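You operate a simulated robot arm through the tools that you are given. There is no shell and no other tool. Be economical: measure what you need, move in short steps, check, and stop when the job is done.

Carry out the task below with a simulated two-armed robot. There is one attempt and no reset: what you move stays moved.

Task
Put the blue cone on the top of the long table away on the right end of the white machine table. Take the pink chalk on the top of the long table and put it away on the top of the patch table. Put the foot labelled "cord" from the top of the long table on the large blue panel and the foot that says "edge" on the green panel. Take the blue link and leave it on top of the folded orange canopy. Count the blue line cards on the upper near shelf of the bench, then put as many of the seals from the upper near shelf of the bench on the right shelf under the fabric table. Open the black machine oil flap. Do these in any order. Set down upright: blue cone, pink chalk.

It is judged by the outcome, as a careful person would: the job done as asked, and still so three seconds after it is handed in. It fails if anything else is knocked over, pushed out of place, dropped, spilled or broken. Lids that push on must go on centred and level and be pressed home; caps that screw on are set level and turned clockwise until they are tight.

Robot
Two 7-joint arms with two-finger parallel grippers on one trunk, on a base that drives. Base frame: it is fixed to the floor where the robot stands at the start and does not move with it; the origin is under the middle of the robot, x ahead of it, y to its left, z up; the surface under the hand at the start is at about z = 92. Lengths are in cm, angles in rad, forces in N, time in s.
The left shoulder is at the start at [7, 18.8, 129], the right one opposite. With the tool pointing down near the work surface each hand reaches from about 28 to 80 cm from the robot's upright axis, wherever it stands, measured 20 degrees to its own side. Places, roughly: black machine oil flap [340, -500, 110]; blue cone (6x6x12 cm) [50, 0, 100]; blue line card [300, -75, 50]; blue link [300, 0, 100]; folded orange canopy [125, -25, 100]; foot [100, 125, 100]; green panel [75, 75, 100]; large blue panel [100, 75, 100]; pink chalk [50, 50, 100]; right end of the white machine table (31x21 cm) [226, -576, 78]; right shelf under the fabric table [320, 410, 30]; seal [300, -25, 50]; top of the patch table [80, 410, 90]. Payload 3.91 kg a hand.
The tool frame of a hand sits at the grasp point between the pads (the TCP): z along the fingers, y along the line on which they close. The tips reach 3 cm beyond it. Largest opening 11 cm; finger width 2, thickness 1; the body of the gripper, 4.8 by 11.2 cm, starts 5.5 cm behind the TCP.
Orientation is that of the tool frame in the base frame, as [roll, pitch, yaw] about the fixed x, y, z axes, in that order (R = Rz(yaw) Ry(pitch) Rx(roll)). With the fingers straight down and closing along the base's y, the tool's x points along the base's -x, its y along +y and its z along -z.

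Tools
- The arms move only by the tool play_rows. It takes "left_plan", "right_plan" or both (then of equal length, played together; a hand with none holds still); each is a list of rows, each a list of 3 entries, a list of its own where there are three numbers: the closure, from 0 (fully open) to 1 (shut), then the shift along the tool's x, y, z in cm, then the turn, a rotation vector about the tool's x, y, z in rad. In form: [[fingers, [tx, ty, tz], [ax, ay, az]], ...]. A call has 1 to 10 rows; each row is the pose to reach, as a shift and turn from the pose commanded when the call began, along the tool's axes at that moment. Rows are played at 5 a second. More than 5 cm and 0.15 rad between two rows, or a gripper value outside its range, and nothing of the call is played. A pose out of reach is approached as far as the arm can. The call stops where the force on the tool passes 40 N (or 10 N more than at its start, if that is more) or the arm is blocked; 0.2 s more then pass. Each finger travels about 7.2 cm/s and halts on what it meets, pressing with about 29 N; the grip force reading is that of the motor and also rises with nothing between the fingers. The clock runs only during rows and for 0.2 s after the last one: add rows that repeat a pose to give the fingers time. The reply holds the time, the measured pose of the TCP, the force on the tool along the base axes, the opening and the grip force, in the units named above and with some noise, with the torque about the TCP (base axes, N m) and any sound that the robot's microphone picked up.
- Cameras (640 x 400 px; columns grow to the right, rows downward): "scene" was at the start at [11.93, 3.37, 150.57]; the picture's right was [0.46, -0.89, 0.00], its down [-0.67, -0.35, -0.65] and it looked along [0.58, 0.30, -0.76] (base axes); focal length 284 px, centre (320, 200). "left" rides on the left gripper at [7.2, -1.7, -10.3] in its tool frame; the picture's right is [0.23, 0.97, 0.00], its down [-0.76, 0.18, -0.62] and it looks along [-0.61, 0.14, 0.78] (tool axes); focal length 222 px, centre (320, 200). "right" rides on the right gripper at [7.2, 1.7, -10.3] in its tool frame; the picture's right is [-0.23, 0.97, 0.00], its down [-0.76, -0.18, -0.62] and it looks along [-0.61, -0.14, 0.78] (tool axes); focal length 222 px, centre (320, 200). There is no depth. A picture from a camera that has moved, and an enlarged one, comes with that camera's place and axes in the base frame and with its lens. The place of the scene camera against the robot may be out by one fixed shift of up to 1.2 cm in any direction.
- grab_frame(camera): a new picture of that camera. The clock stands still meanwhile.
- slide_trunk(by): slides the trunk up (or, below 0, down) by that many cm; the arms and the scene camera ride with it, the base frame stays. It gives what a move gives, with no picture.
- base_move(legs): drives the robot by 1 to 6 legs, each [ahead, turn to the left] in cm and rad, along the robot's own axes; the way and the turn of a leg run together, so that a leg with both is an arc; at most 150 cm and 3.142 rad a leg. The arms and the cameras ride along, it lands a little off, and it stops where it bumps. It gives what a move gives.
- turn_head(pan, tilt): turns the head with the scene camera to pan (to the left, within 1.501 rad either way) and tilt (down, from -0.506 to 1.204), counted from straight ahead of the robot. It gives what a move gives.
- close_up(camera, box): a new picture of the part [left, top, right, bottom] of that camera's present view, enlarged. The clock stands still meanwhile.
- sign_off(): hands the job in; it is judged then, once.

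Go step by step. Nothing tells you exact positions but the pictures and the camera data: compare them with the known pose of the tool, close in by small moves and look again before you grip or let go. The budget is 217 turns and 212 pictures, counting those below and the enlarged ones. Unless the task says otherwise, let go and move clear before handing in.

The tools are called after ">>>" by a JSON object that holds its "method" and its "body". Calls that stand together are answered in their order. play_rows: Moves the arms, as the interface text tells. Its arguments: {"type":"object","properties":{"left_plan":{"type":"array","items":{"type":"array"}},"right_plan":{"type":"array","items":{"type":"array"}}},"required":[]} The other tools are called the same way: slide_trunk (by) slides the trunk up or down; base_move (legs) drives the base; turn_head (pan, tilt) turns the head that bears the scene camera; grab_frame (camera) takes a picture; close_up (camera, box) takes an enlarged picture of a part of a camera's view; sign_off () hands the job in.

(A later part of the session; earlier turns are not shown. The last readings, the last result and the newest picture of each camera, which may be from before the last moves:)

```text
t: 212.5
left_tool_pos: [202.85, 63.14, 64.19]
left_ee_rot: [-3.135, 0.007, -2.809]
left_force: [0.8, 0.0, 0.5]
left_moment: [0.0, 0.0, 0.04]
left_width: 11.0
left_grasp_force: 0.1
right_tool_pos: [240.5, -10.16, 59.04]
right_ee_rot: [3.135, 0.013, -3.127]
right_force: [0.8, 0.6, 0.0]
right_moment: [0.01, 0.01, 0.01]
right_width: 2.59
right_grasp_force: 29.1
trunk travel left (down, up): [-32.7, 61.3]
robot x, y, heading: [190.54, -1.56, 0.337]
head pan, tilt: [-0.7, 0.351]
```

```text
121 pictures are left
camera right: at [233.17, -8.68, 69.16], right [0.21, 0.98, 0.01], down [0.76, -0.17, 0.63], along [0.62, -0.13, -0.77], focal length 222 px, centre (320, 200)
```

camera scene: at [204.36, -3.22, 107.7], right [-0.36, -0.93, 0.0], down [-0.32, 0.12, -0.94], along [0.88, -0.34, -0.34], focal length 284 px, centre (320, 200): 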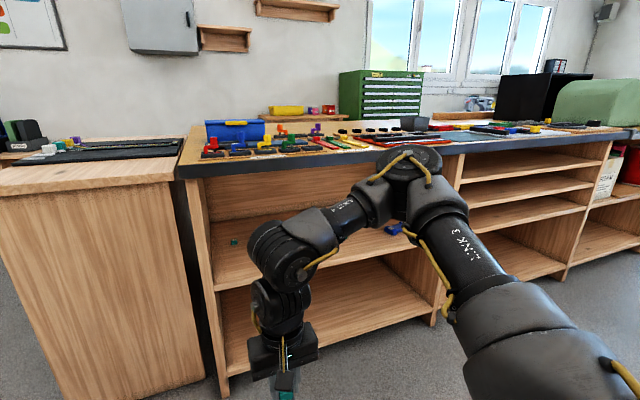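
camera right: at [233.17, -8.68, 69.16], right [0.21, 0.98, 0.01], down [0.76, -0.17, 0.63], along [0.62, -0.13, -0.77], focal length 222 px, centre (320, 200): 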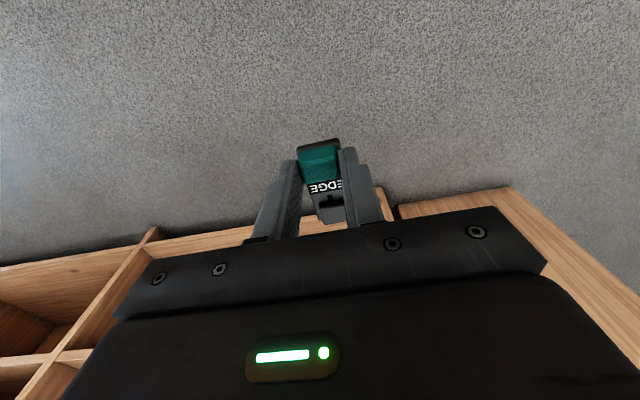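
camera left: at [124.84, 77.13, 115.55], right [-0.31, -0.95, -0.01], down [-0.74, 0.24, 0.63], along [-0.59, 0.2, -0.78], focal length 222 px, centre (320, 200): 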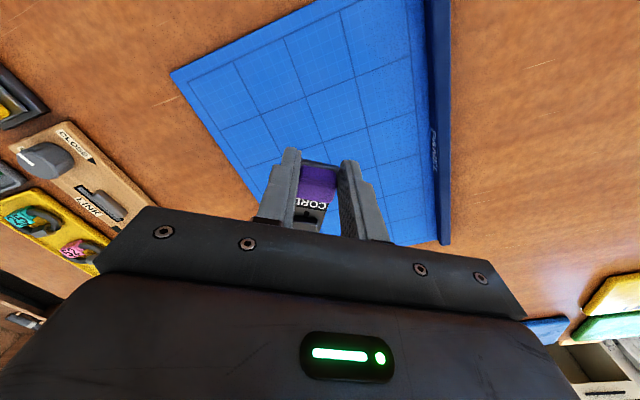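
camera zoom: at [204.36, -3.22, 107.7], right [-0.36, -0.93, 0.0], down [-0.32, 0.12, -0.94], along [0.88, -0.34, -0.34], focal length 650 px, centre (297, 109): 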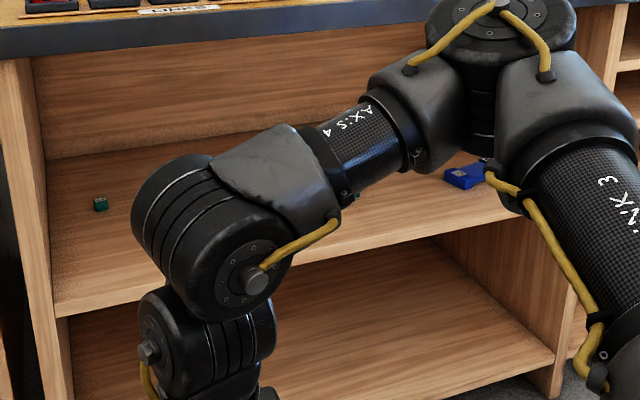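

The shelf appears to hold two blue line cards and three small green seals (I'll recheck later). First, the blue link on the bench top with the left hand: raise the trunk and take a stance with the bench out on the left.

>>> {"method": "slide_trunk", "body": {"by": 55}}

>>> {"method": "base_move", "body": {"legs": [[0, -0.632], [34, 0], [0, -0.573]]}}

>>> {"method": "turn_head", "body": {"pan": 0.75, "tilt": 0.75}}

>>> {"method": "grab_frame", "body": {"camera": "scene"}}

>>> {"method": "grab_frame", "body": {"camera": "left"}}

```text
refused: 55 is not a number from -40 to 40
```

```text
t: 217.8
left_tool_pos: [285.77, 8.78, 64.18]
left_ee_rot: [-3.131, 0.014, 2.397]
left_force: [-0.2, 0.5, -0.3]
left_moment: [0.02, 0.02, 0.01]
left_width: 10.99
left_grasp_force: 0.1
right_tool_pos: [237.62, -58.58, 59.43]
right_ee_rot: [3.138, 0.022, 2.063]
right_force: [0.6, 0.1, -1.1]
right_moment: [-0.03, 0.05, -0.02]
right_width: 2.58
right_grasp_force: 28.9
trunk travel left (down, up): [-32.7, 61.3]
robot x, y, heading: [223.31, -10.97, -0.735]
head pan, tilt: [-0.7, 0.351]
stopped in leg 3: the robot was blocked; the commanded pose is now the measured one
```

```text
t: 219.3
left_tool_pos: [285.81, 8.78, 64.12]
left_ee_rot: [-3.127, 0.018, 2.39]
left_force: [-0.7, 0.9, -0.2]
left_moment: [0.0, 0.01, 0.01]
left_width: 11.0
left_grasp_force: 0.0
right_tool_pos: [237.59, -58.62, 59.73]
right_ee_rot: [3.137, 0.028, 2.059]
right_force: [0.1, 0.0, -0.4]
right_moment: [0.0, 0.02, -0.05]
right_width: 2.58
right_grasp_force: 29.2
trunk travel left (down, up): [-32.7, 61.3]
robot x, y, heading: [222.88, -11.06, -0.742]
head pan, tilt: [0.75, 0.75]
```

```text
120 pictures are left
camera scene: at [234.75, -13.28, 104.24], right [0.01, -1.0, 0.01], down [-0.68, -0.02, -0.73], along [0.73, 0.0, -0.68], focal length 284 px, centre (320, 200)
```

scene: 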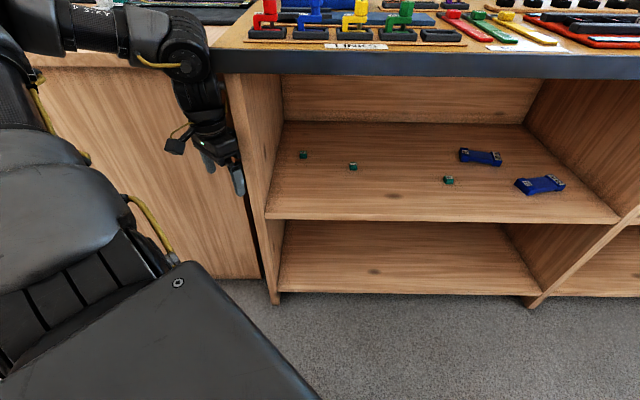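

```text
119 pictures are left
camera left: at [279.25, 12.65, 74.31], right [0.5, 0.87, -0.02], down [0.68, -0.38, 0.63], along [0.54, -0.33, -0.77], focal length 222 px, centre (320, 200)
```

left: 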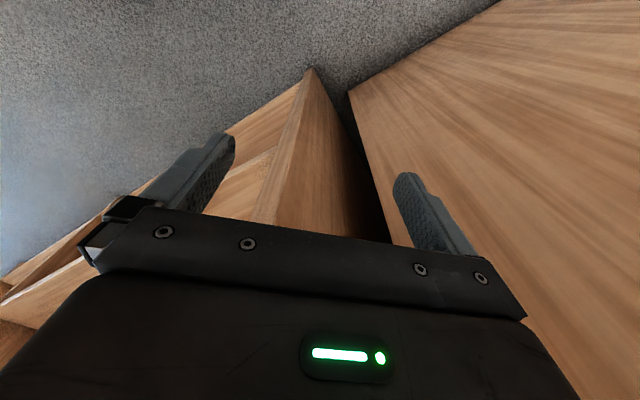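

The trunk slide was refused and the left hand touched the neighbouring cabinet's edge, so I back out the way I came. This view shows the whole shelf clearly: 2 blue cards, 3 seals — so two seals go to the fabric table.

>>> {"method": "base_move", "body": {"legs": [[0, 0.25], [-20, 0]]}}

>>> {"method": "slide_trunk", "body": {"by": 40}}

>>> {"method": "slide_trunk", "body": {"by": 18}}

>>> {"method": "turn_head", "body": {"pan": 0.4, "tilt": 0.6}}

>>> {"method": "grab_frame", "body": {"camera": "scene"}}

```text
t: 221.8
left_tool_pos: [261.68, 32.74, 64.22]
left_ee_rot: [-3.134, 0.005, 2.64]
left_force: [-1.0, -0.7, 0.2]
left_moment: [-0.04, -0.01, -0.01]
left_width: 10.99
left_grasp_force: 0.0
right_tool_pos: [231.84, -44.45, 58.95]
right_ee_rot: [3.135, 0.016, 2.311]
right_force: [-0.1, 0.1, 0.6]
right_moment: [0.0, 0.06, 0.04]
right_width: 2.62
right_grasp_force: 29.0
trunk travel left (down, up): [-32.7, 61.3]
robot x, y, heading: [205.59, -1.55, -0.504]
head pan, tilt: [0.75, 0.75]
```

```text
t: 225.6
left_tool_pos: [261.77, 32.66, 104.1]
left_ee_rot: [-3.136, 0.002, 2.642]
left_force: [-1.0, -0.2, 0.7]
left_moment: [0.01, 0.02, -0.02]
left_width: 11.0
left_grasp_force: 0.1
right_tool_pos: [231.84, -44.45, 98.97]
right_ee_rot: [3.135, 0.015, 2.312]
right_force: [0.0, 0.1, 0.2]
right_moment: [-0.01, 0.03, -0.02]
right_width: 2.57
right_grasp_force: 29.1
trunk travel left (down, up): [-72.7, 21.3]
robot x, y, heading: [205.59, -1.76, -0.51]
head pan, tilt: [0.75, 0.75]
```

```text
t: 227.6
left_tool_pos: [261.72, 32.52, 122.07]
left_ee_rot: [-3.134, 0.004, 2.641]
left_force: [-0.4, -0.5, -0.1]
left_moment: [-0.01, 0.01, -0.03]
left_width: 11.01
left_grasp_force: 0.0
right_tool_pos: [231.79, -44.49, 116.9]
right_ee_rot: [3.133, 0.014, 2.311]
right_force: [0.4, 0.0, -1.7]
right_moment: [0.04, 0.01, -0.02]
right_width: 2.57
right_grasp_force: 29.5
trunk travel left (down, up): [-90.7, 3.3]
robot x, y, heading: [205.15, -1.41, -0.505]
head pan, tilt: [0.75, 0.75]
```

```text
t: 228.4
left_tool_pos: [261.8, 32.66, 122.14]
left_ee_rot: [-3.133, 0.003, 2.64]
left_force: [0.3, -0.6, 0.2]
left_moment: [0.02, 0.01, -0.02]
left_width: 11.01
left_grasp_force: 0.1
right_tool_pos: [231.9, -44.46, 116.92]
right_ee_rot: [3.134, 0.014, 2.31]
right_force: [-0.4, 0.0, -0.3]
right_moment: [-0.01, -0.02, -0.01]
right_width: 2.59
right_grasp_force: 29.2
trunk travel left (down, up): [-90.7, 3.3]
robot x, y, heading: [205.83, -1.71, -0.503]
head pan, tilt: [0.4, 0.6]
```

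```text
118 pictures are left
camera scene: at [218.81, -5.07, 163.42], right [-0.1, -0.99, 0.0], down [-0.56, 0.06, -0.82], along [0.82, -0.09, -0.57], focal length 284 px, centre (320, 200)
```

scene: 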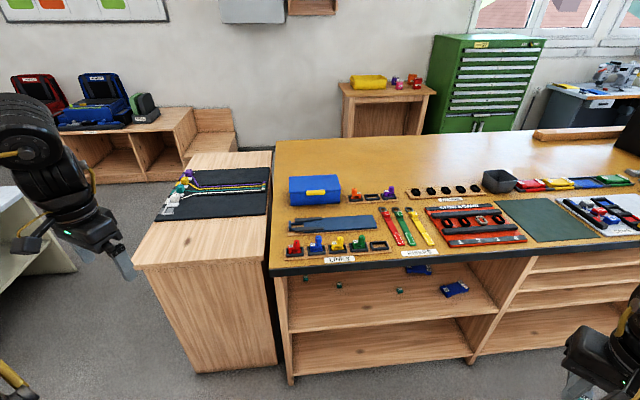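

All intact. Drive to the link stance with the trunk high.

>>> {"method": "base_move", "body": {"legs": [[0, 0.07], [24, 0], [0, -0.44]]}}

>>> {"method": "turn_head", "body": {"pan": 0.8, "tilt": 0.8}}

>>> {"method": "grab_frame", "body": {"camera": "scene"}}

>>> {"method": "grab_frame", "body": {"camera": "left"}}

```text
t: 231.9
left_tool_pos: [291.8, 0.95, 122.11]
left_ee_rot: [-3.133, 0.003, 2.282]
left_force: [-0.3, -1.1, 0.1]
left_moment: [-0.01, 0.02, -0.01]
left_width: 10.99
left_grasp_force: 0.0
right_tool_pos: [236.7, -60.84, 116.94]
right_ee_rot: [3.134, 0.013, 1.953]
right_force: [-0.1, 0.6, 0.0]
right_moment: [0.01, -0.01, 0.02]
right_width: 2.6
right_grasp_force: 29.2
trunk travel left (down, up): [-90.7, 3.3]
robot x, y, heading: [226.83, -11.69, -0.86]
head pan, tilt: [0.4, 0.6]
```

```text
t: 232.8
left_tool_pos: [291.74, 0.85, 122.04]
left_ee_rot: [-3.135, 0.003, 2.285]
left_force: [0.8, 0.2, 0.0]
left_moment: [-0.03, 0.01, 0.02]
left_width: 11.0
left_grasp_force: 0.1
right_tool_pos: [236.6, -60.9, 116.93]
right_ee_rot: [3.134, 0.013, 1.953]
right_force: [-0.4, 1.1, -0.5]
right_moment: [0.0, 0.0, 0.0]
right_width: 2.59
right_grasp_force: 29.2
trunk travel left (down, up): [-90.7, 3.3]
robot x, y, heading: [227.08, -11.18, -0.86]
head pan, tilt: [0.799, 0.799]
```

```text
117 pictures are left
camera scene: at [238.5, -16.08, 161.74], right [-0.06, -1.0, 0.0], down [-0.72, 0.05, -0.7], along [0.7, -0.04, -0.72], focal length 284 px, centre (320, 200)
```

scene: 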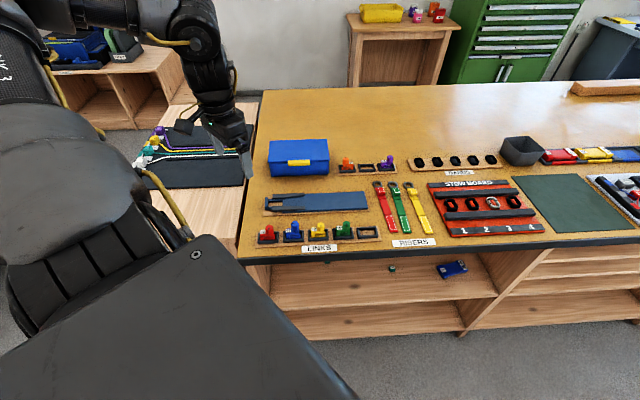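

```text
116 pictures are left
camera left: at [285.71, 5.2, 132.34], right [0.59, 0.81, -0.01], down [0.63, -0.46, 0.62], along [0.5, -0.37, -0.78], focal length 222 px, centre (320, 200)
```

left: 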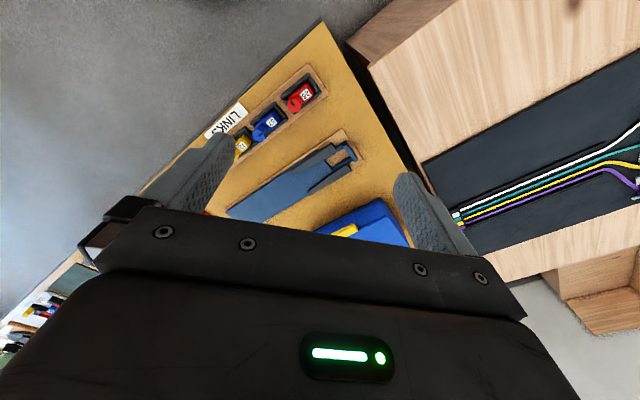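

>>> {"method": "close_up", "body": {"camera": "scene", "box": [250, 205, 378, 255]}}

>>> {"method": "close_up", "body": {"camera": "left", "box": [200, 60, 340, 160]}}

```text
5.00 times, centred on (314, 230) of scene
camera zoom: at [238.5, -16.08, 161.74], right [-0.06, -1.0, 0.0], down [-0.72, 0.05, -0.7], along [0.7, -0.04, -0.72], focal length 1421 px, centre (350, 50)
```

zoom: 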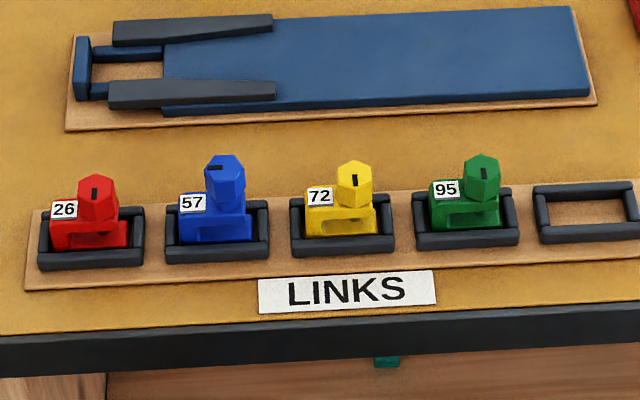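

```text
4.00 times, centred on (270, 110) of left
camera zoom: at [285.71, 5.2, 132.34], right [0.59, 0.81, -0.01], down [0.63, -0.46, 0.62], along [0.5, -0.37, -0.78], focal length 888 px, centre (520, 560)
```

zoom: 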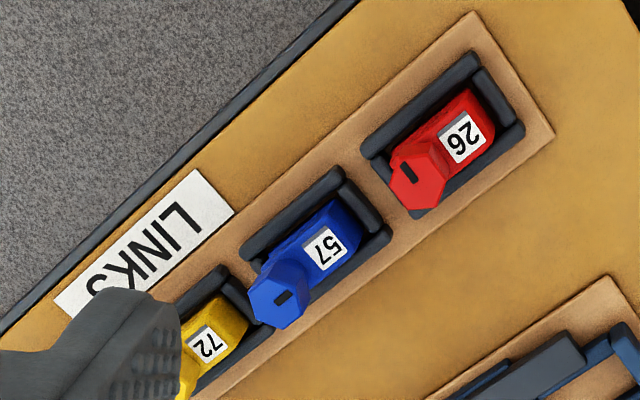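

Blue link "57" stands in a cradle; its hex knob top is at about (291.3, −11.7, 97.5). Move the left hand above it.

>>> {"method": "play_rows", "body": {"left_plan": [[0.1, [-2.3, -2.15, 2], [0, 0, 0]], [0.2, [-4.6, -4.3, 4], [0, 0, 0]], [0.3, [-6.9, -6.5, 6], [0, 0, 0]], [0.4, [-9.1, -8.6, 8], [0, 0, 0]], [0.5, [-9.1, -8.6, 12], [0, 0, 0]], [0.5, [-9.1, -8.6, 15], [0, 0, 0]], [0.5, [-9.1, -8.6, 15], [0, 0, 0]]]}}

>>> {"method": "grab_frame", "body": {"camera": "left"}}

>>> {"method": "close_up", "body": {"camera": "scene", "box": [240, 165, 400, 265]}}

```text
t: 234.4
left_tool_pos: [291.31, -11.86, 107.06]
left_ee_rot: [-3.135, 0.004, 2.283]
left_force: [0.1, -0.3, 0.3]
left_moment: [0.02, -0.03, -0.02]
left_width: 5.49
left_grasp_force: 0.1
right_tool_pos: [236.65, -61.06, 117.0]
right_ee_rot: [3.135, 0.013, 1.953]
right_force: [-0.1, 0.2, -0.2]
right_moment: [0.01, 0.02, 0.0]
right_width: 2.61
right_grasp_force: 28.7
trunk travel left (down, up): [-90.7, 3.3]
robot x, y, heading: [227.14, -11.37, -0.861]
head pan, tilt: [0.799, 0.799]
```

```text
113 pictures are left
camera left: at [285.3, -7.49, 117.3], right [0.59, 0.81, -0.01], down [0.63, -0.46, 0.62], along [0.5, -0.37, -0.78], focal length 222 px, centre (320, 200)
```

left: 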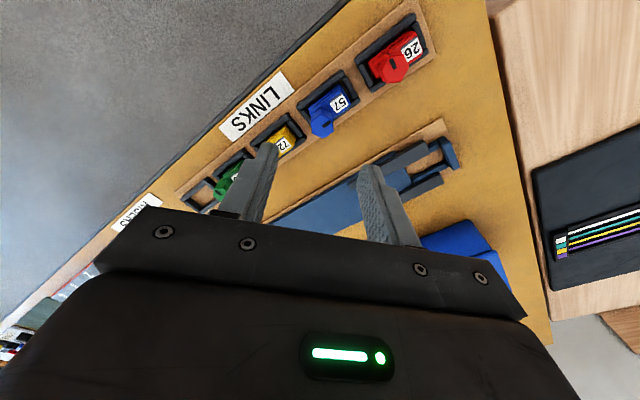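

```text
4.00 times, centred on (320, 215) of scene
camera zoom: at [238.41, -16.07, 161.74], right [-0.06, -1.0, 0.0], down [-0.72, 0.05, -0.7], along [0.7, -0.04, -0.72], focal length 1137 px, centre (320, 140)
```

zoom: 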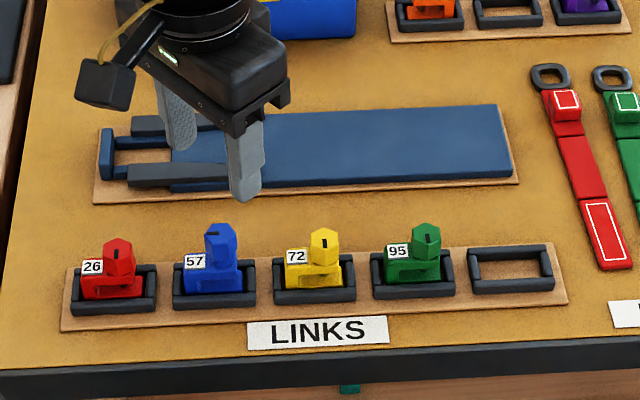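

>>> {"method": "play_rows", "body": {"left_plan": [[0.5, [0, 0, 4], [0, 0, 0]], [0.5, [0, 0, 8], [0, 0, 0]], [0.5, [0, 0, 9.5], [0, 0, 0]], [0.5, [0, 0, 9.5], [0, 0, 0]]]}}

>>> {"method": "grab_frame", "body": {"camera": "left"}}

>>> {"method": "close_up", "body": {"camera": "scene", "box": [260, 190, 340, 240]}}

```text
t: 235.4
left_tool_pos: [291.33, -11.62, 99.68]
left_ee_rot: [-3.134, 0.004, 2.281]
left_force: [-0.2, 0.1, -0.2]
left_moment: [-0.02, 0.02, -0.02]
left_width: 5.5
left_grasp_force: 0.1
left hand out of reach, approached as far as the arm can: row 2, 3, 4
right_tool_pos: [236.63, -60.72, 117.04]
right_ee_rot: [3.134, 0.014, 1.953]
right_force: [0.2, -0.2, -0.4]
right_moment: [-0.02, -0.01, 0.01]
right_width: 2.6
right_grasp_force: 29.2
trunk travel left (down, up): [-90.7, 3.3]
robot x, y, heading: [227.44, -11.6, -0.865]
head pan, tilt: [0.799, 0.799]
```

```text
111 pictures are left
camera left: at [285.29, -7.12, 109.88], right [0.59, 0.81, -0.01], down [0.63, -0.46, 0.62], along [0.5, -0.37, -0.78], focal length 222 px, centre (320, 200)
```

left: 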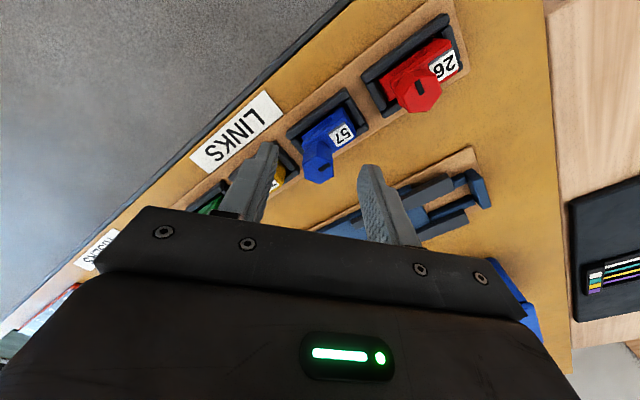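

```text
8.00 times, centred on (300, 215) of scene
camera zoom: at [238.61, -15.82, 161.74], right [-0.06, -1.0, 0.0], down [-0.72, 0.04, -0.7], along [0.7, -0.04, -0.72], focal length 2274 px, centre (480, 80)
```

zoom: 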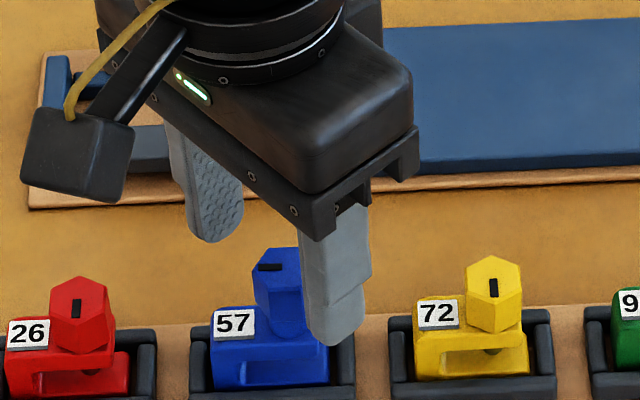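

>>> {"method": "slide_trunk", "body": {"by": -1.8}}

>>> {"method": "close_up", "body": {"camera": "scene", "box": [260, 190, 340, 240]}}

```text
t: 236.1
left_tool_pos: [291.35, -11.65, 97.87]
left_ee_rot: [-3.135, 0.004, 2.283]
left_force: [-0.4, 0.3, 0.4]
left_moment: [0.01, 0.03, -0.04]
left_width: 5.52
left_grasp_force: 0.0
right_tool_pos: [236.76, -60.86, 115.13]
right_ee_rot: [3.135, 0.014, 1.952]
right_force: [1.0, -0.2, 0.1]
right_moment: [-0.01, 0.02, 0.02]
right_width: 2.6
right_grasp_force: 29.0
trunk travel left (down, up): [-88.9, 5.1]
robot x, y, heading: [226.9, -11.41, -0.865]
head pan, tilt: [0.799, 0.799]
```

```text
8.00 times, centred on (300, 215) of scene
camera zoom: at [238.61, -15.97, 159.93], right [-0.06, -1.0, 0.0], down [-0.72, 0.05, -0.7], along [0.7, -0.04, -0.72], focal length 2274 px, centre (480, 80)
```

zoom: 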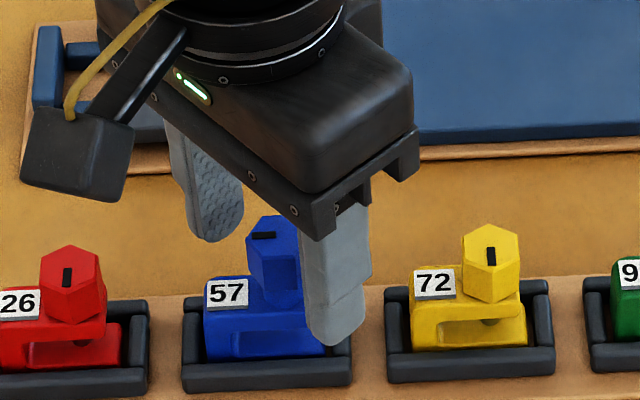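

>>> {"method": "slide_trunk", "body": {"by": 0.6}}

>>> {"method": "play_rows", "body": {"left_plan": [[0.7, [0, 0, 0], [0, 0, 0]], [0.85, [0, 0, 0], [0, 0, 0]], [0.9, [0, 0, 0], [0, 0, 0]], [0.9, [0, 0, 0], [0, 0, 0]]]}}

>>> {"method": "close_up", "body": {"camera": "scene", "box": [260, 190, 340, 240]}}

>>> {"method": "grab_frame", "body": {"camera": "left"}}

```text
t: 236.6
left_tool_pos: [291.19, -11.66, 98.54]
left_ee_rot: [-3.136, 0.004, 2.282]
left_force: [0.3, 0.5, 0.3]
left_moment: [0.02, 0.02, -0.01]
left_width: 5.52
left_grasp_force: 0.0
right_tool_pos: [236.7, -60.87, 115.82]
right_ee_rot: [3.135, 0.014, 1.952]
right_force: [0.4, -0.5, 0.7]
right_moment: [0.02, 0.01, 0.02]
right_width: 2.59
right_grasp_force: 29.0
trunk travel left (down, up): [-89.5, 4.5]
robot x, y, heading: [227.29, -11.66, -0.865]
head pan, tilt: [0.799, 0.799]
```

```text
t: 237.6
left_tool_pos: [291.22, -11.7, 98.47]
left_ee_rot: [-3.134, 0.004, 2.283]
left_force: [1.3, 1.2, 0.9]
left_moment: [0.12, -0.05, 0.01]
left_width: 2.13
left_grasp_force: 29.0
right_tool_pos: [236.68, -60.88, 115.75]
right_ee_rot: [3.135, 0.013, 1.952]
right_force: [0.6, 0.3, -0.5]
right_moment: [0.04, -0.02, 0.01]
right_width: 2.6
right_grasp_force: 29.0
trunk travel left (down, up): [-89.5, 4.5]
robot x, y, heading: [227.0, -11.52, -0.86]
head pan, tilt: [0.799, 0.799]
```

```text
8.00 times, centred on (300, 215) of scene
camera zoom: at [238.51, -15.99, 160.54], right [-0.06, -1.0, 0.0], down [-0.72, 0.05, -0.7], along [0.7, -0.04, -0.72], focal length 2274 px, centre (480, 80)
```

zoom: 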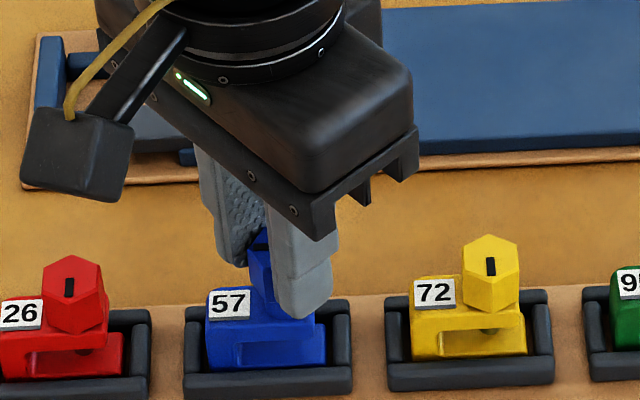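

```text
107 pictures are left
camera left: at [285.23, -7.23, 108.74], right [0.59, 0.81, -0.01], down [0.63, -0.46, 0.62], along [0.5, -0.37, -0.78], focal length 222 px, centre (320, 200)
```

left: 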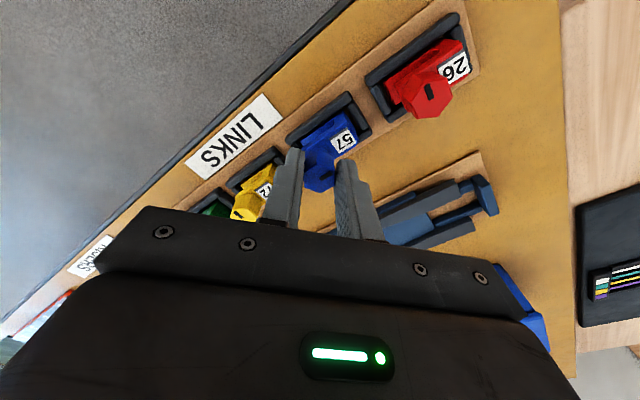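

Gripped. Lift the link straight up.

>>> {"method": "play_rows", "body": {"left_plan": [[0.9, [0, 0, -1.5], [0, 0, 0]], [0.9, [0, 0, -4], [0, 0, 0]], [0.9, [0, 0, -7], [0, 0, 0]], [0.9, [0, 0, -11], [0, 0, 0]], [0.9, [0, 0, -15], [0, 0, 0]], [0.9, [0, 0, -18], [0, 0, 0]]]}}

>>> {"method": "grab_frame", "body": {"camera": "left"}}

>>> {"method": "grab_frame", "body": {"camera": "scene"}}

```text
t: 239.0
left_tool_pos: [291.33, -11.34, 116.1]
left_ee_rot: [-3.135, 0.002, 2.284]
left_force: [0.1, 0.1, -1.6]
left_moment: [-0.02, 0.03, 0.01]
left_width: 2.15
left_grasp_force: 28.9
right_tool_pos: [236.53, -60.9, 115.87]
right_ee_rot: [3.135, 0.013, 1.953]
right_force: [-0.8, 0.2, -1.2]
right_moment: [0.03, 0.0, 0.03]
right_width: 2.58
right_grasp_force: 29.1
trunk travel left (down, up): [-89.5, 4.5]
robot x, y, heading: [227.39, -11.79, -0.862]
head pan, tilt: [0.799, 0.799]
```

```text
106 pictures are left
camera left: at [285.27, -6.99, 126.38], right [0.59, 0.81, -0.01], down [0.63, -0.46, 0.62], along [0.5, -0.37, -0.78], focal length 222 px, centre (320, 200)
```

left: 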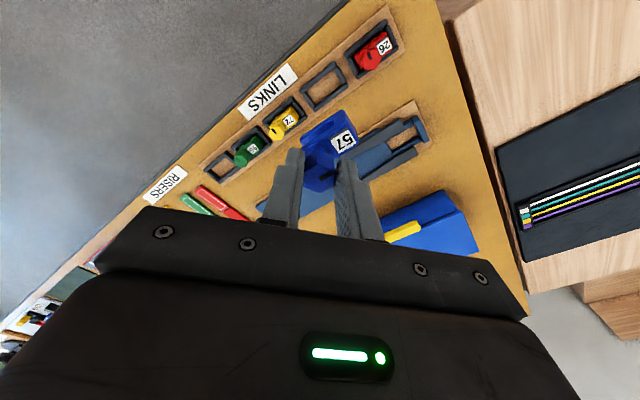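

```text
105 pictures are left
camera scene: at [238.43, -15.97, 160.54], right [-0.06, -1.0, 0.0], down [-0.72, 0.05, -0.7], along [0.7, -0.04, -0.72], focal length 284 px, centre (320, 200)
```

scene: 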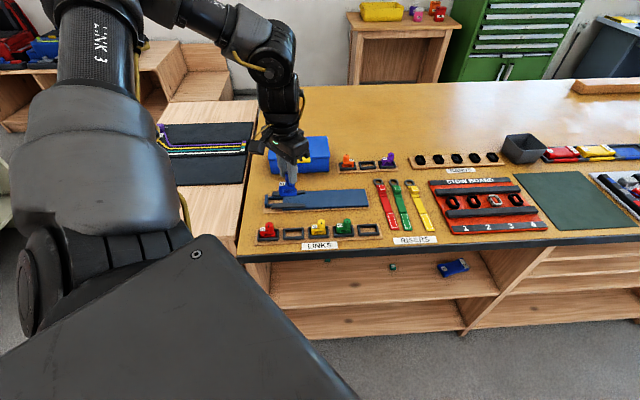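

Link is held. Drive back and around to face the long table with the orange canopy out on the left side.

>>> {"method": "base_move", "body": {"legs": [[-15, 0], [0, -0.709], [58, 0], [0, -2.44]]}}

>>> {"method": "turn_head", "body": {"pan": 0.8, "tilt": 0.6}}

>>> {"method": "grab_frame", "body": {"camera": "scene"}}

```text
t: 250.9
left_tool_pos: [153.7, -60.33, 115.96]
left_ee_rot: [-3.134, 0.003, -0.829]
left_force: [0.2, 0.2, -2.0]
left_moment: [-0.01, 0.01, 0.03]
left_width: 1.92
left_grasp_force: 29.1
right_tool_pos: [206.74, -9.25, 115.85]
right_ee_rot: [3.135, 0.015, -1.156]
right_force: [0.4, 0.4, -0.2]
right_moment: [0.02, 0.01, -0.03]
right_width: 2.56
right_grasp_force: 28.6
trunk travel left (down, up): [-89.5, 4.5]
robot x, y, heading: [217.79, -58.22, 2.309]
head pan, tilt: [0.799, 0.799]
```

```text
t: 251.7
left_tool_pos: [153.66, -60.21, 116.18]
left_ee_rot: [-3.134, 0.003, -0.828]
left_force: [-0.4, 0.8, -2.0]
left_moment: [0.02, -0.01, 0.01]
left_width: 1.94
left_grasp_force: 29.4
right_tool_pos: [206.84, -9.15, 115.8]
right_ee_rot: [3.136, 0.015, -1.157]
right_force: [0.6, -0.5, -0.2]
right_moment: [0.01, -0.03, -0.01]
right_width: 2.6
right_grasp_force: 29.0
trunk travel left (down, up): [-89.5, 4.5]
robot x, y, heading: [217.97, -58.28, 2.31]
head pan, tilt: [0.799, 0.6]
```

```text
104 pictures are left
camera scene: at [205.56, -54.49, 162.22], right [0.03, 1.0, 0.0], down [0.57, -0.02, -0.82], along [-0.82, 0.03, -0.57], focal length 284 px, centre (320, 200)
```

scene: 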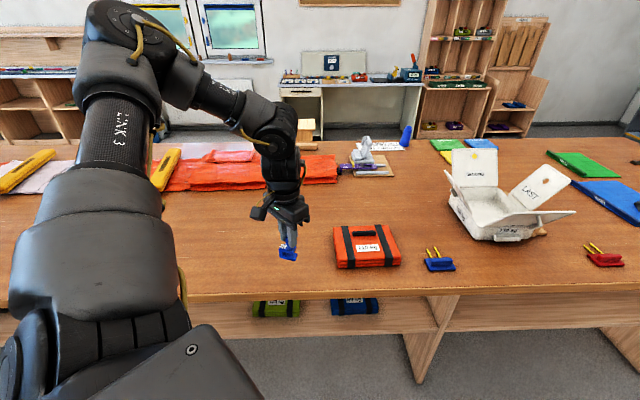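

>>> {"method": "close_up", "body": {"camera": "scene", "box": [260, 200, 460, 325]}}

```text
3.20 times, centred on (360, 262) of scene
camera zoom: at [205.56, -54.49, 162.22], right [0.03, 1.0, 0.0], down [0.57, -0.02, -0.82], along [-0.82, 0.03, -0.57], focal length 910 px, centre (192, 0)
```

zoom: 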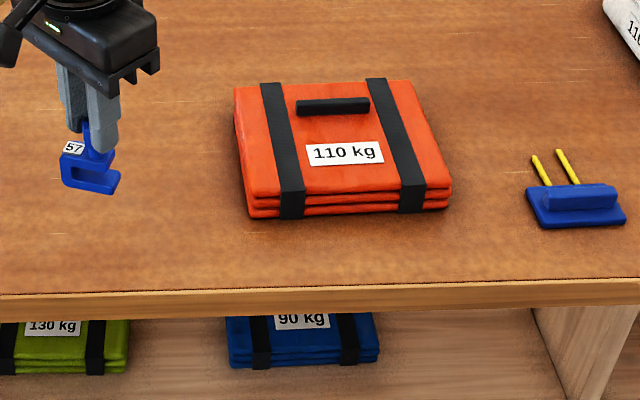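

The folded orange canopy (110 kg) top spans x 127–142, y −47…−27 at z≈96. Drive 20 cm closer, then position over its label area.

>>> {"method": "base_move", "body": {"legs": [[20, 0]]}}

>>> {"method": "grab_frame", "body": {"camera": "scene"}}

>>> {"method": "grab_frame", "body": {"camera": "left"}}

```text
t: 253.3
left_tool_pos: [140.23, -45.89, 116.14]
left_ee_rot: [-3.135, 0.005, -0.824]
left_force: [-0.2, -0.3, -0.2]
left_moment: [0.03, 0.01, -0.01]
left_width: 1.89
left_grasp_force: 28.8
right_tool_pos: [193.15, 5.54, 115.81]
right_ee_rot: [3.133, 0.015, -1.152]
right_force: [0.5, 0.4, -0.2]
right_moment: [-0.02, 0.01, 0.0]
right_width: 2.63
right_grasp_force: 29.2
trunk travel left (down, up): [-89.5, 4.5]
robot x, y, heading: [204.1, -43.12, 2.317]
head pan, tilt: [0.799, 0.6]
```

```text
102 pictures are left
camera scene: at [192.17, -39.94, 162.26], right [0.03, 1.0, 0.0], down [0.56, -0.01, -0.83], along [-0.83, 0.02, -0.56], focal length 284 px, centre (320, 200)
```

scene: 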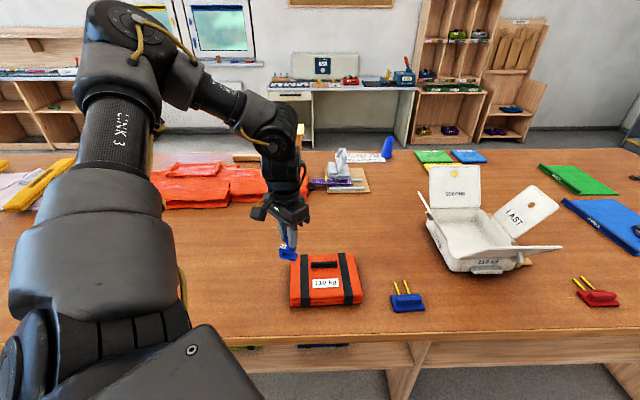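

```text
101 pictures are left
camera left: at [146.34, -50.1, 126.43], right [-0.56, -0.83, -0.01], down [-0.65, 0.43, 0.63], along [-0.52, 0.36, -0.78], focal length 222 px, centre (320, 200)
```

left: 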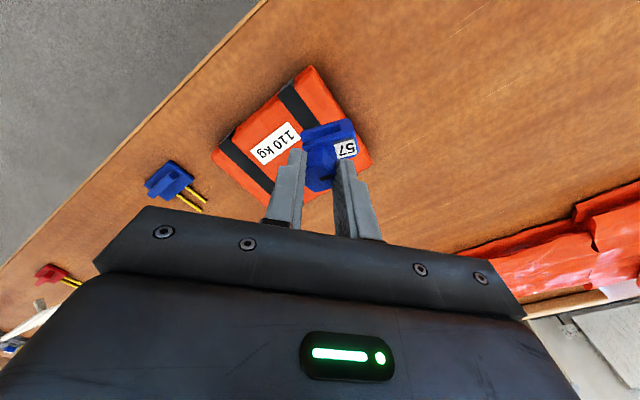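

>>> {"method": "play_rows", "body": {"left_plan": [[0.9, [-2.7, -1.7, 0], [0, 0, 0]], [0.9, [-5.4, -3.3, 0], [0, 0, 0]], [0.9, [-8.2, -5, 1], [0, 0, 0]], [0.9, [-8.2, -5, 5], [0, 0, 0]], [0.9, [-8.2, -5, 9], [0, 0, 0]], [0.9, [-8.2, -5, 9], [0, 0, 0]]]}}

>>> {"method": "close_up", "body": {"camera": "scene", "box": [250, 210, 410, 320]}}

>>> {"method": "grab_frame", "body": {"camera": "left"}}

```text
t: 254.7
left_tool_pos: [138.21, -36.1, 107.2]
left_ee_rot: [-3.136, 0.003, -0.824]
left_force: [0.7, -0.5, -1.6]
left_moment: [-0.03, -0.03, 0.01]
left_width: 1.94
left_grasp_force: 29.1
right_tool_pos: [192.92, 5.78, 115.77]
right_ee_rot: [3.135, 0.013, -1.152]
right_force: [-0.2, 0.0, -1.1]
right_moment: [-0.01, -0.04, 0.02]
right_width: 2.61
right_grasp_force: 28.8
trunk travel left (down, up): [-89.5, 4.5]
robot x, y, heading: [204.07, -43.17, 2.313]
head pan, tilt: [0.799, 0.6]
```

```text
3.64 times, centred on (330, 265) of scene
camera zoom: at [191.92, -39.52, 162.23], right [0.03, 1.0, 0.0], down [0.56, -0.02, -0.83], along [-0.82, 0.02, -0.56], focal length 1034 px, centre (284, -36)
```

zoom: 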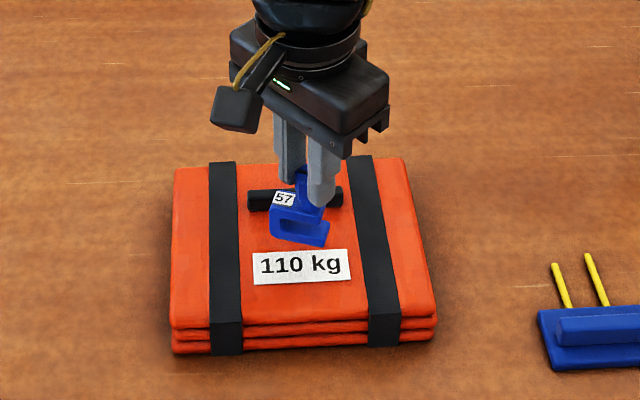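

```text
99 pictures are left
camera left: at [144.32, -40.42, 117.48], right [-0.56, -0.83, -0.01], down [-0.65, 0.43, 0.62], along [-0.51, 0.35, -0.78], focal length 222 px, centre (320, 200)
```

left: 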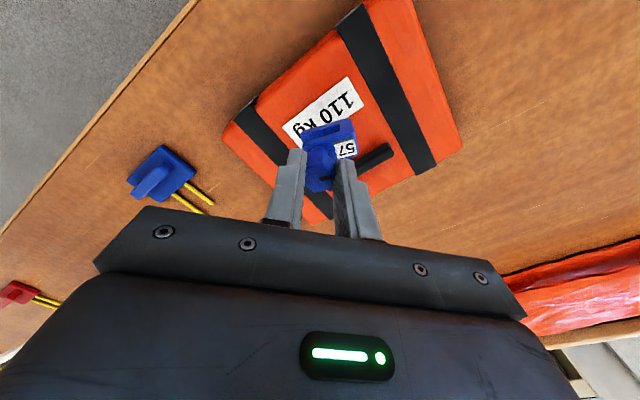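

>>> {"method": "play_rows", "body": {"left_plan": [[0.9, [0, 0, 1.5], [0, 0, 0]], [0.9, [0, 0, 3], [0, 0, 0]], [0.9, [0, 0, 3], [0, 0, 0]]]}}

>>> {"method": "close_up", "body": {"camera": "scene", "box": [290, 240, 370, 290]}}

```text
t: 255.5
left_tool_pos: [138.17, -36.19, 104.2]
left_ee_rot: [-3.135, 0.005, -0.825]
left_force: [0.6, 0.1, 3.0]
left_moment: [-0.06, 0.03, -0.03]
left_width: 1.93
left_grasp_force: 28.7
right_tool_pos: [192.92, 5.71, 115.78]
right_ee_rot: [3.136, 0.013, -1.15]
right_force: [0.4, -0.2, 0.5]
right_moment: [0.02, 0.04, 0.01]
right_width: 2.6
right_grasp_force: 29.2
trunk travel left (down, up): [-89.5, 4.5]
robot x, y, heading: [203.94, -43.38, 2.316]
head pan, tilt: [0.799, 0.6]
```

```text
8.00 times, centred on (330, 265) of scene
camera zoom: at [191.96, -39.61, 162.23], right [0.03, 1.0, 0.0], down [0.56, -0.02, -0.83], along [-0.82, 0.02, -0.56], focal length 2274 px, centre (240, -320)
```

zoom: 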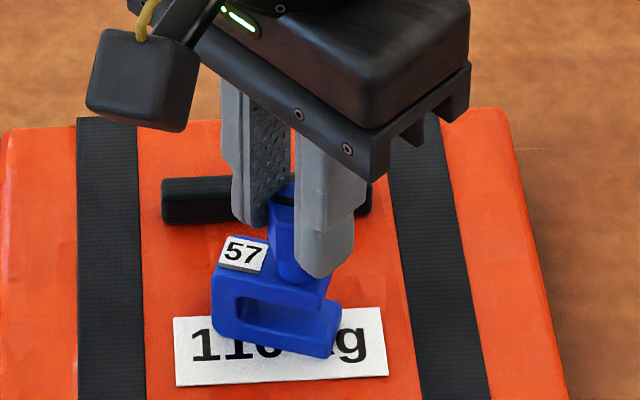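

>>> {"method": "play_rows", "body": {"left_plan": [[0.9, [0, 0, 0.15], [0, 0, 0]], [0.9, [0, 0, 0.3], [0, 0, 0]], [0.9, [0, 0, 0.3], [0, 0, 0]]]}}

>>> {"method": "close_up", "body": {"camera": "scene", "box": [290, 240, 370, 290]}}

```text
t: 256.3
left_tool_pos: [138.23, -36.12, 104.0]
left_ee_rot: [-3.136, 0.008, -0.822]
left_force: [-6.9, -1.4, 24.4]
left_moment: [-0.05, 0.37, -0.04]
left_width: 1.94
left_grasp_force: 29.1
right_tool_pos: [193.09, 5.61, 115.83]
right_ee_rot: [3.132, 0.013, -1.152]
right_force: [0.6, 0.3, -0.9]
right_moment: [-0.01, -0.03, 0.02]
right_width: 2.62
right_grasp_force: 28.6
trunk travel left (down, up): [-89.5, 4.5]
robot x, y, heading: [204.07, -43.31, 2.317]
head pan, tilt: [0.799, 0.6]
```

```text
8.00 times, centred on (330, 265) of scene
camera zoom: at [192.16, -39.67, 162.27], right [0.03, 1.0, 0.0], down [0.56, -0.02, -0.83], along [-0.83, 0.02, -0.56], focal length 2274 px, centre (240, -320)
```

zoom: 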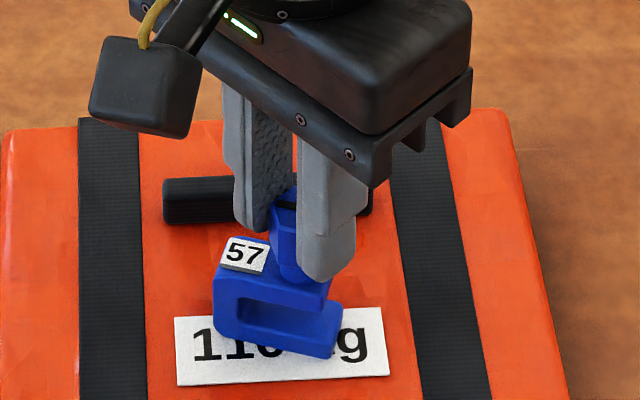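

Firm contact; release and rise.

>>> {"method": "play_rows", "body": {"left_plan": [[0.9, [0, 0, -0.2], [0, 0, 0]], [0.75, [0, 0, -0.2], [0, 0, 0]], [0.6, [0, 0, -0.2], [0, 0, 0]], [0.5, [0, 0, -0.2], [0, 0, 0]], [0.5, [0, 0, -3], [0, 0, 0]], [0.5, [0, 0, -7], [0, 0, 0]], [0.3, [0, 0, -11], [0, 0, 0]], [0, [0, 0, -14], [0, 0, 0]]]}}

>>> {"method": "close_up", "body": {"camera": "scene", "box": [270, 220, 390, 300]}}

```text
t: 258.1
left_tool_pos: [138.01, -36.16, 117.9]
left_ee_rot: [-3.134, 0.003, -0.823]
left_force: [-0.5, 0.0, 0.5]
left_moment: [-0.03, 0.0, 0.02]
left_width: 11.0
left_grasp_force: 0.0
right_tool_pos: [193.0, 5.77, 115.76]
right_ee_rot: [3.135, 0.013, -1.151]
right_force: [-0.2, -0.4, -0.1]
right_moment: [-0.02, -0.01, 0.02]
right_width: 2.62
right_grasp_force: 29.2
trunk travel left (down, up): [-89.5, 4.5]
robot x, y, heading: [204.05, -43.28, 2.316]
head pan, tilt: [0.799, 0.6]
```

```text
5.00 times, centred on (330, 260) of scene
camera zoom: at [191.98, -39.64, 162.23], right [0.03, 1.0, 0.0], down [0.56, -0.02, -0.83], along [-0.83, 0.02, -0.56], focal length 1421 px, centre (270, -100)
```

zoom: 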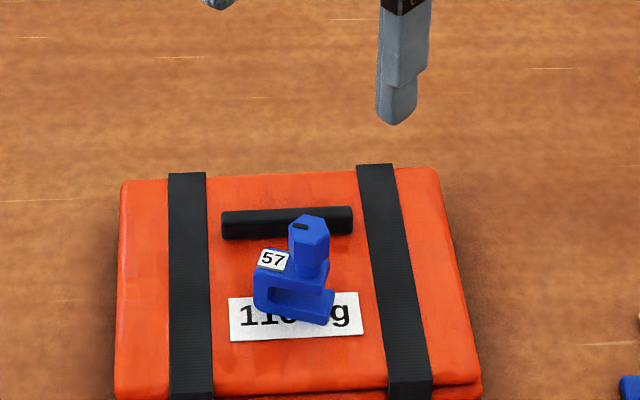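

The link stands on the folded canopy. Next, seals: I'll face the bench squarely with the shelf out on the left, lower the trunk and reach in with a tilted left hand.

>>> {"method": "base_move", "body": {"legs": [[0, 2.396], [58, 0], [0, 1.571]]}}

>>> {"method": "slide_trunk", "body": {"by": -40}}

>>> {"method": "slide_trunk", "body": {"by": -14}}

>>> {"method": "turn_head", "body": {"pan": 0.5, "tilt": 0.3}}

>>> {"method": "grab_frame", "body": {"camera": "scene"}}

```text
t: 270.8
left_tool_pos: [252.82, -56.79, 117.86]
left_ee_rot: [-3.135, 0.004, 3.129]
left_force: [0.9, 0.5, 0.1]
left_moment: [0.03, -0.02, 0.02]
left_width: 10.99
left_grasp_force: 0.1
right_tool_pos: [245.34, -125.45, 115.76]
right_ee_rot: [3.135, 0.013, 2.801]
right_force: [0.5, 0.5, -0.3]
right_moment: [0.0, 0.05, -0.02]
right_width: 2.59
right_grasp_force: 28.5
trunk travel left (down, up): [-89.5, 4.5]
robot x, y, heading: [202.02, -100.1, -0.014]
head pan, tilt: [0.799, 0.6]
```

```text
t: 274.6
left_tool_pos: [252.76, -56.57, 77.99]
left_ee_rot: [-3.133, 0.004, 3.131]
left_force: [0.2, 0.4, 0.1]
left_moment: [-0.01, -0.01, -0.01]
left_width: 10.99
left_grasp_force: 0.2
right_tool_pos: [245.39, -125.45, 75.84]
right_ee_rot: [3.136, 0.014, 2.801]
right_force: [-0.5, 0.0, -0.7]
right_moment: [0.02, 0.01, 0.03]
right_width: 2.6
right_grasp_force: 29.0
trunk travel left (down, up): [-49.5, 44.5]
robot x, y, heading: [201.98, -99.82, -0.009]
head pan, tilt: [0.799, 0.6]
```

```text
t: 276.3
left_tool_pos: [252.66, -56.63, 63.9]
left_ee_rot: [-3.135, 0.004, 3.131]
left_force: [0.2, -0.3, 0.2]
left_moment: [-0.01, -0.02, 0.0]
left_width: 11.02
left_grasp_force: 0.1
right_tool_pos: [245.22, -125.57, 61.76]
right_ee_rot: [3.135, 0.014, 2.801]
right_force: [-0.2, 0.5, 0.1]
right_moment: [-0.01, 0.01, 0.01]
right_width: 2.6
right_grasp_force: 28.8
trunk travel left (down, up): [-35.5, 58.5]
robot x, y, heading: [202.32, -99.93, -0.018]
head pan, tilt: [0.799, 0.6]
```

```text
t: 277.1
left_tool_pos: [252.74, -56.6, 63.71]
left_ee_rot: [-3.134, 0.003, 3.131]
left_force: [-0.2, 1.0, -0.5]
left_moment: [0.03, 0.0, 0.0]
left_width: 10.98
left_grasp_force: 0.1
right_tool_pos: [245.39, -125.5, 61.7]
right_ee_rot: [3.135, 0.014, 2.802]
right_force: [-0.2, -0.2, -0.5]
right_moment: [0.02, 0.04, 0.0]
right_width: 2.59
right_grasp_force: 29.4
trunk travel left (down, up): [-35.5, 58.5]
robot x, y, heading: [201.68, -99.94, -0.018]
head pan, tilt: [0.499, 0.3]
```

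```text
95 pictures are left
camera scene: at [215.25, -95.79, 110.97], right [0.47, -0.88, 0.0], down [-0.26, -0.14, -0.95], along [0.84, 0.45, -0.3], focal length 284 px, centre (320, 200)
```

scene: 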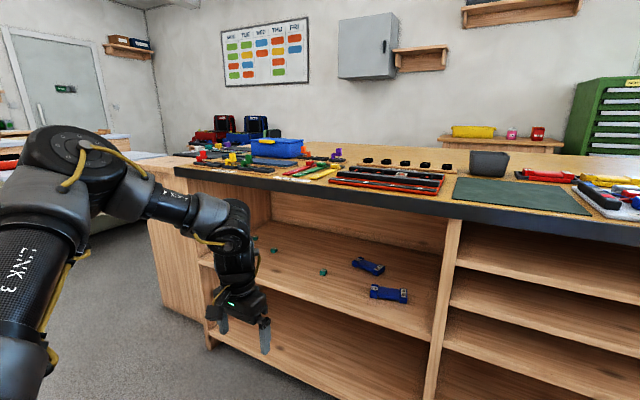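

Now tilt the left hand forward by about 0.85 rad while extending toward the shelf opening.

>>> {"method": "play_rows", "body": {"left_plan": [[0.2, [-3.5, 0, -0.5], [0, -0.14, 0]], [0.4, [-7, 0, -1], [0, -0.28, 0]], [0.5, [-10.5, 0, -1.5], [0, -0.42, 0]], [0.5, [-14, 0, -2], [0, -0.56, 0]], [0.5, [-17.5, 0, -2], [0, -0.7, 0]], [0.5, [-21, 0, -2], [0, -0.84, 0]], [0.5, [-22, 0, -2], [0, -0.84, 0]]]}}

>>> {"method": "grab_frame", "body": {"camera": "left"}}

>>> {"method": "grab_frame", "body": {"camera": "scene"}}

```text
t: 278.7
left_tool_pos: [274.83, -56.99, 65.98]
left_ee_rot: [-3.133, 0.844, 3.138]
left_force: [0.3, -1.0, -0.1]
left_moment: [-0.03, 0.0, 0.06]
left_width: 5.51
left_grasp_force: 0.1
right_tool_pos: [245.26, -125.48, 61.74]
right_ee_rot: [3.136, 0.015, 2.8]
right_force: [-0.5, 0.1, -0.8]
right_moment: [0.0, 0.03, 0.03]
right_width: 2.62
right_grasp_force: 29.2
trunk travel left (down, up): [-35.5, 58.5]
robot x, y, heading: [202.07, -100.23, -0.015]
head pan, tilt: [0.499, 0.3]
```

```text
94 pictures are left
camera left: at [262.22, -58.6, 67.42], right [-0.14, 0.97, -0.18], down [0.04, 0.18, 0.98], along [0.99, 0.13, -0.07], focal length 222 px, centre (320, 200)
```

left: 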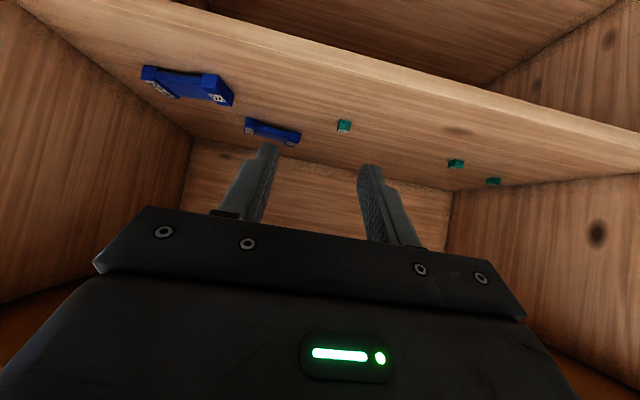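

```text
93 pictures are left
camera scene: at [215.25, -95.83, 110.98], right [0.47, -0.88, 0.0], down [-0.26, -0.14, -0.96], along [0.85, 0.45, -0.3], focal length 284 px, centre (320, 200)
```

scene: 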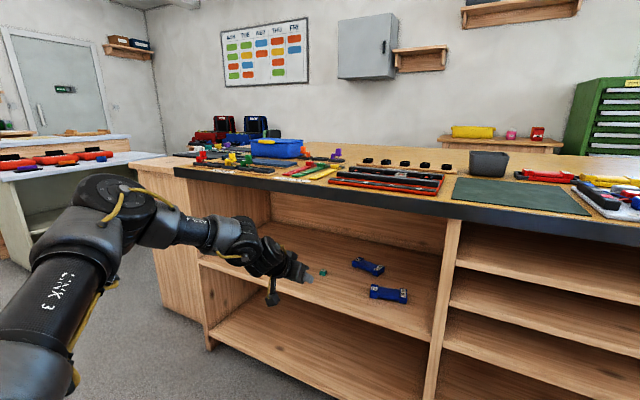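

Tilt works and the wrist camera confirms 2 cards, 3 seals. Seal C is near (306, −50, 48.5). Lower the trunk 10, drive 24 forward, and look.

>>> {"method": "slide_trunk", "body": {"by": -10}}

>>> {"method": "base_move", "body": {"legs": [[22, 0]]}}

>>> {"method": "grab_frame", "body": {"camera": "left"}}

>>> {"method": "grab_frame", "body": {"camera": "scene"}}

```text
t: 280.0
left_tool_pos: [274.81, -56.99, 56.03]
left_ee_rot: [-3.133, 0.845, 3.138]
left_force: [0.2, 0.0, 0.3]
left_moment: [-0.01, 0.01, 0.0]
left_width: 5.49
left_grasp_force: 0.1
right_tool_pos: [245.28, -125.5, 51.79]
right_ee_rot: [3.134, 0.014, 2.802]
right_force: [0.1, -0.8, 0.3]
right_moment: [0.02, 0.03, 0.0]
right_width: 2.59
right_grasp_force: 28.9
trunk travel left (down, up): [-25.5, 68.5]
robot x, y, heading: [202.28, -99.64, -0.016]
head pan, tilt: [0.499, 0.3]
```

```text
t: 281.7
left_tool_pos: [297.35, -57.39, 55.92]
left_ee_rot: [-3.132, 0.844, 3.139]
left_force: [0.4, 0.4, -0.6]
left_moment: [-0.01, 0.03, 0.02]
left_width: 5.49
left_grasp_force: 0.0
right_tool_pos: [267.85, -125.8, 51.74]
right_ee_rot: [3.134, 0.011, 2.801]
right_force: [0.5, -0.6, -0.5]
right_moment: [-0.05, 0.01, 0.04]
right_width: 2.61
right_grasp_force: 28.9
trunk travel left (down, up): [-25.5, 68.5]
robot x, y, heading: [224.2, -100.55, -0.014]
head pan, tilt: [0.499, 0.3]
```

```text
92 pictures are left
camera left: at [284.74, -58.97, 57.35], right [-0.14, 0.97, -0.18], down [0.04, 0.18, 0.98], along [0.99, 0.13, -0.07], focal length 222 px, centre (320, 200)
```

left: 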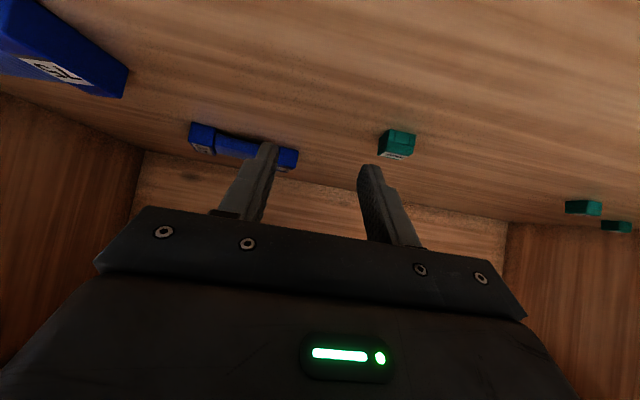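

```text
91 pictures are left
camera scene: at [237.81, -96.15, 100.96], right [0.47, -0.89, 0.0], down [-0.26, -0.14, -0.96], along [0.85, 0.44, -0.3], focal length 284 px, centre (320, 200)
```

scene: 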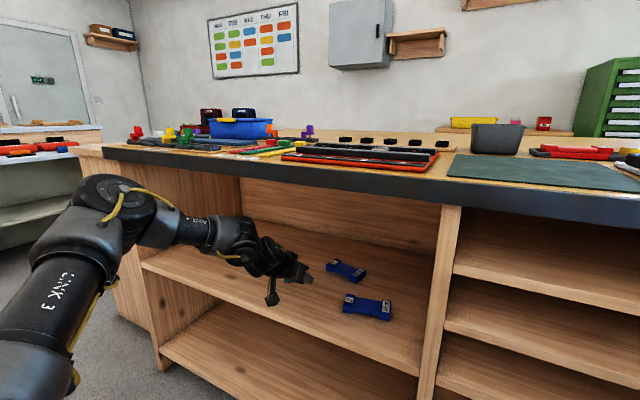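

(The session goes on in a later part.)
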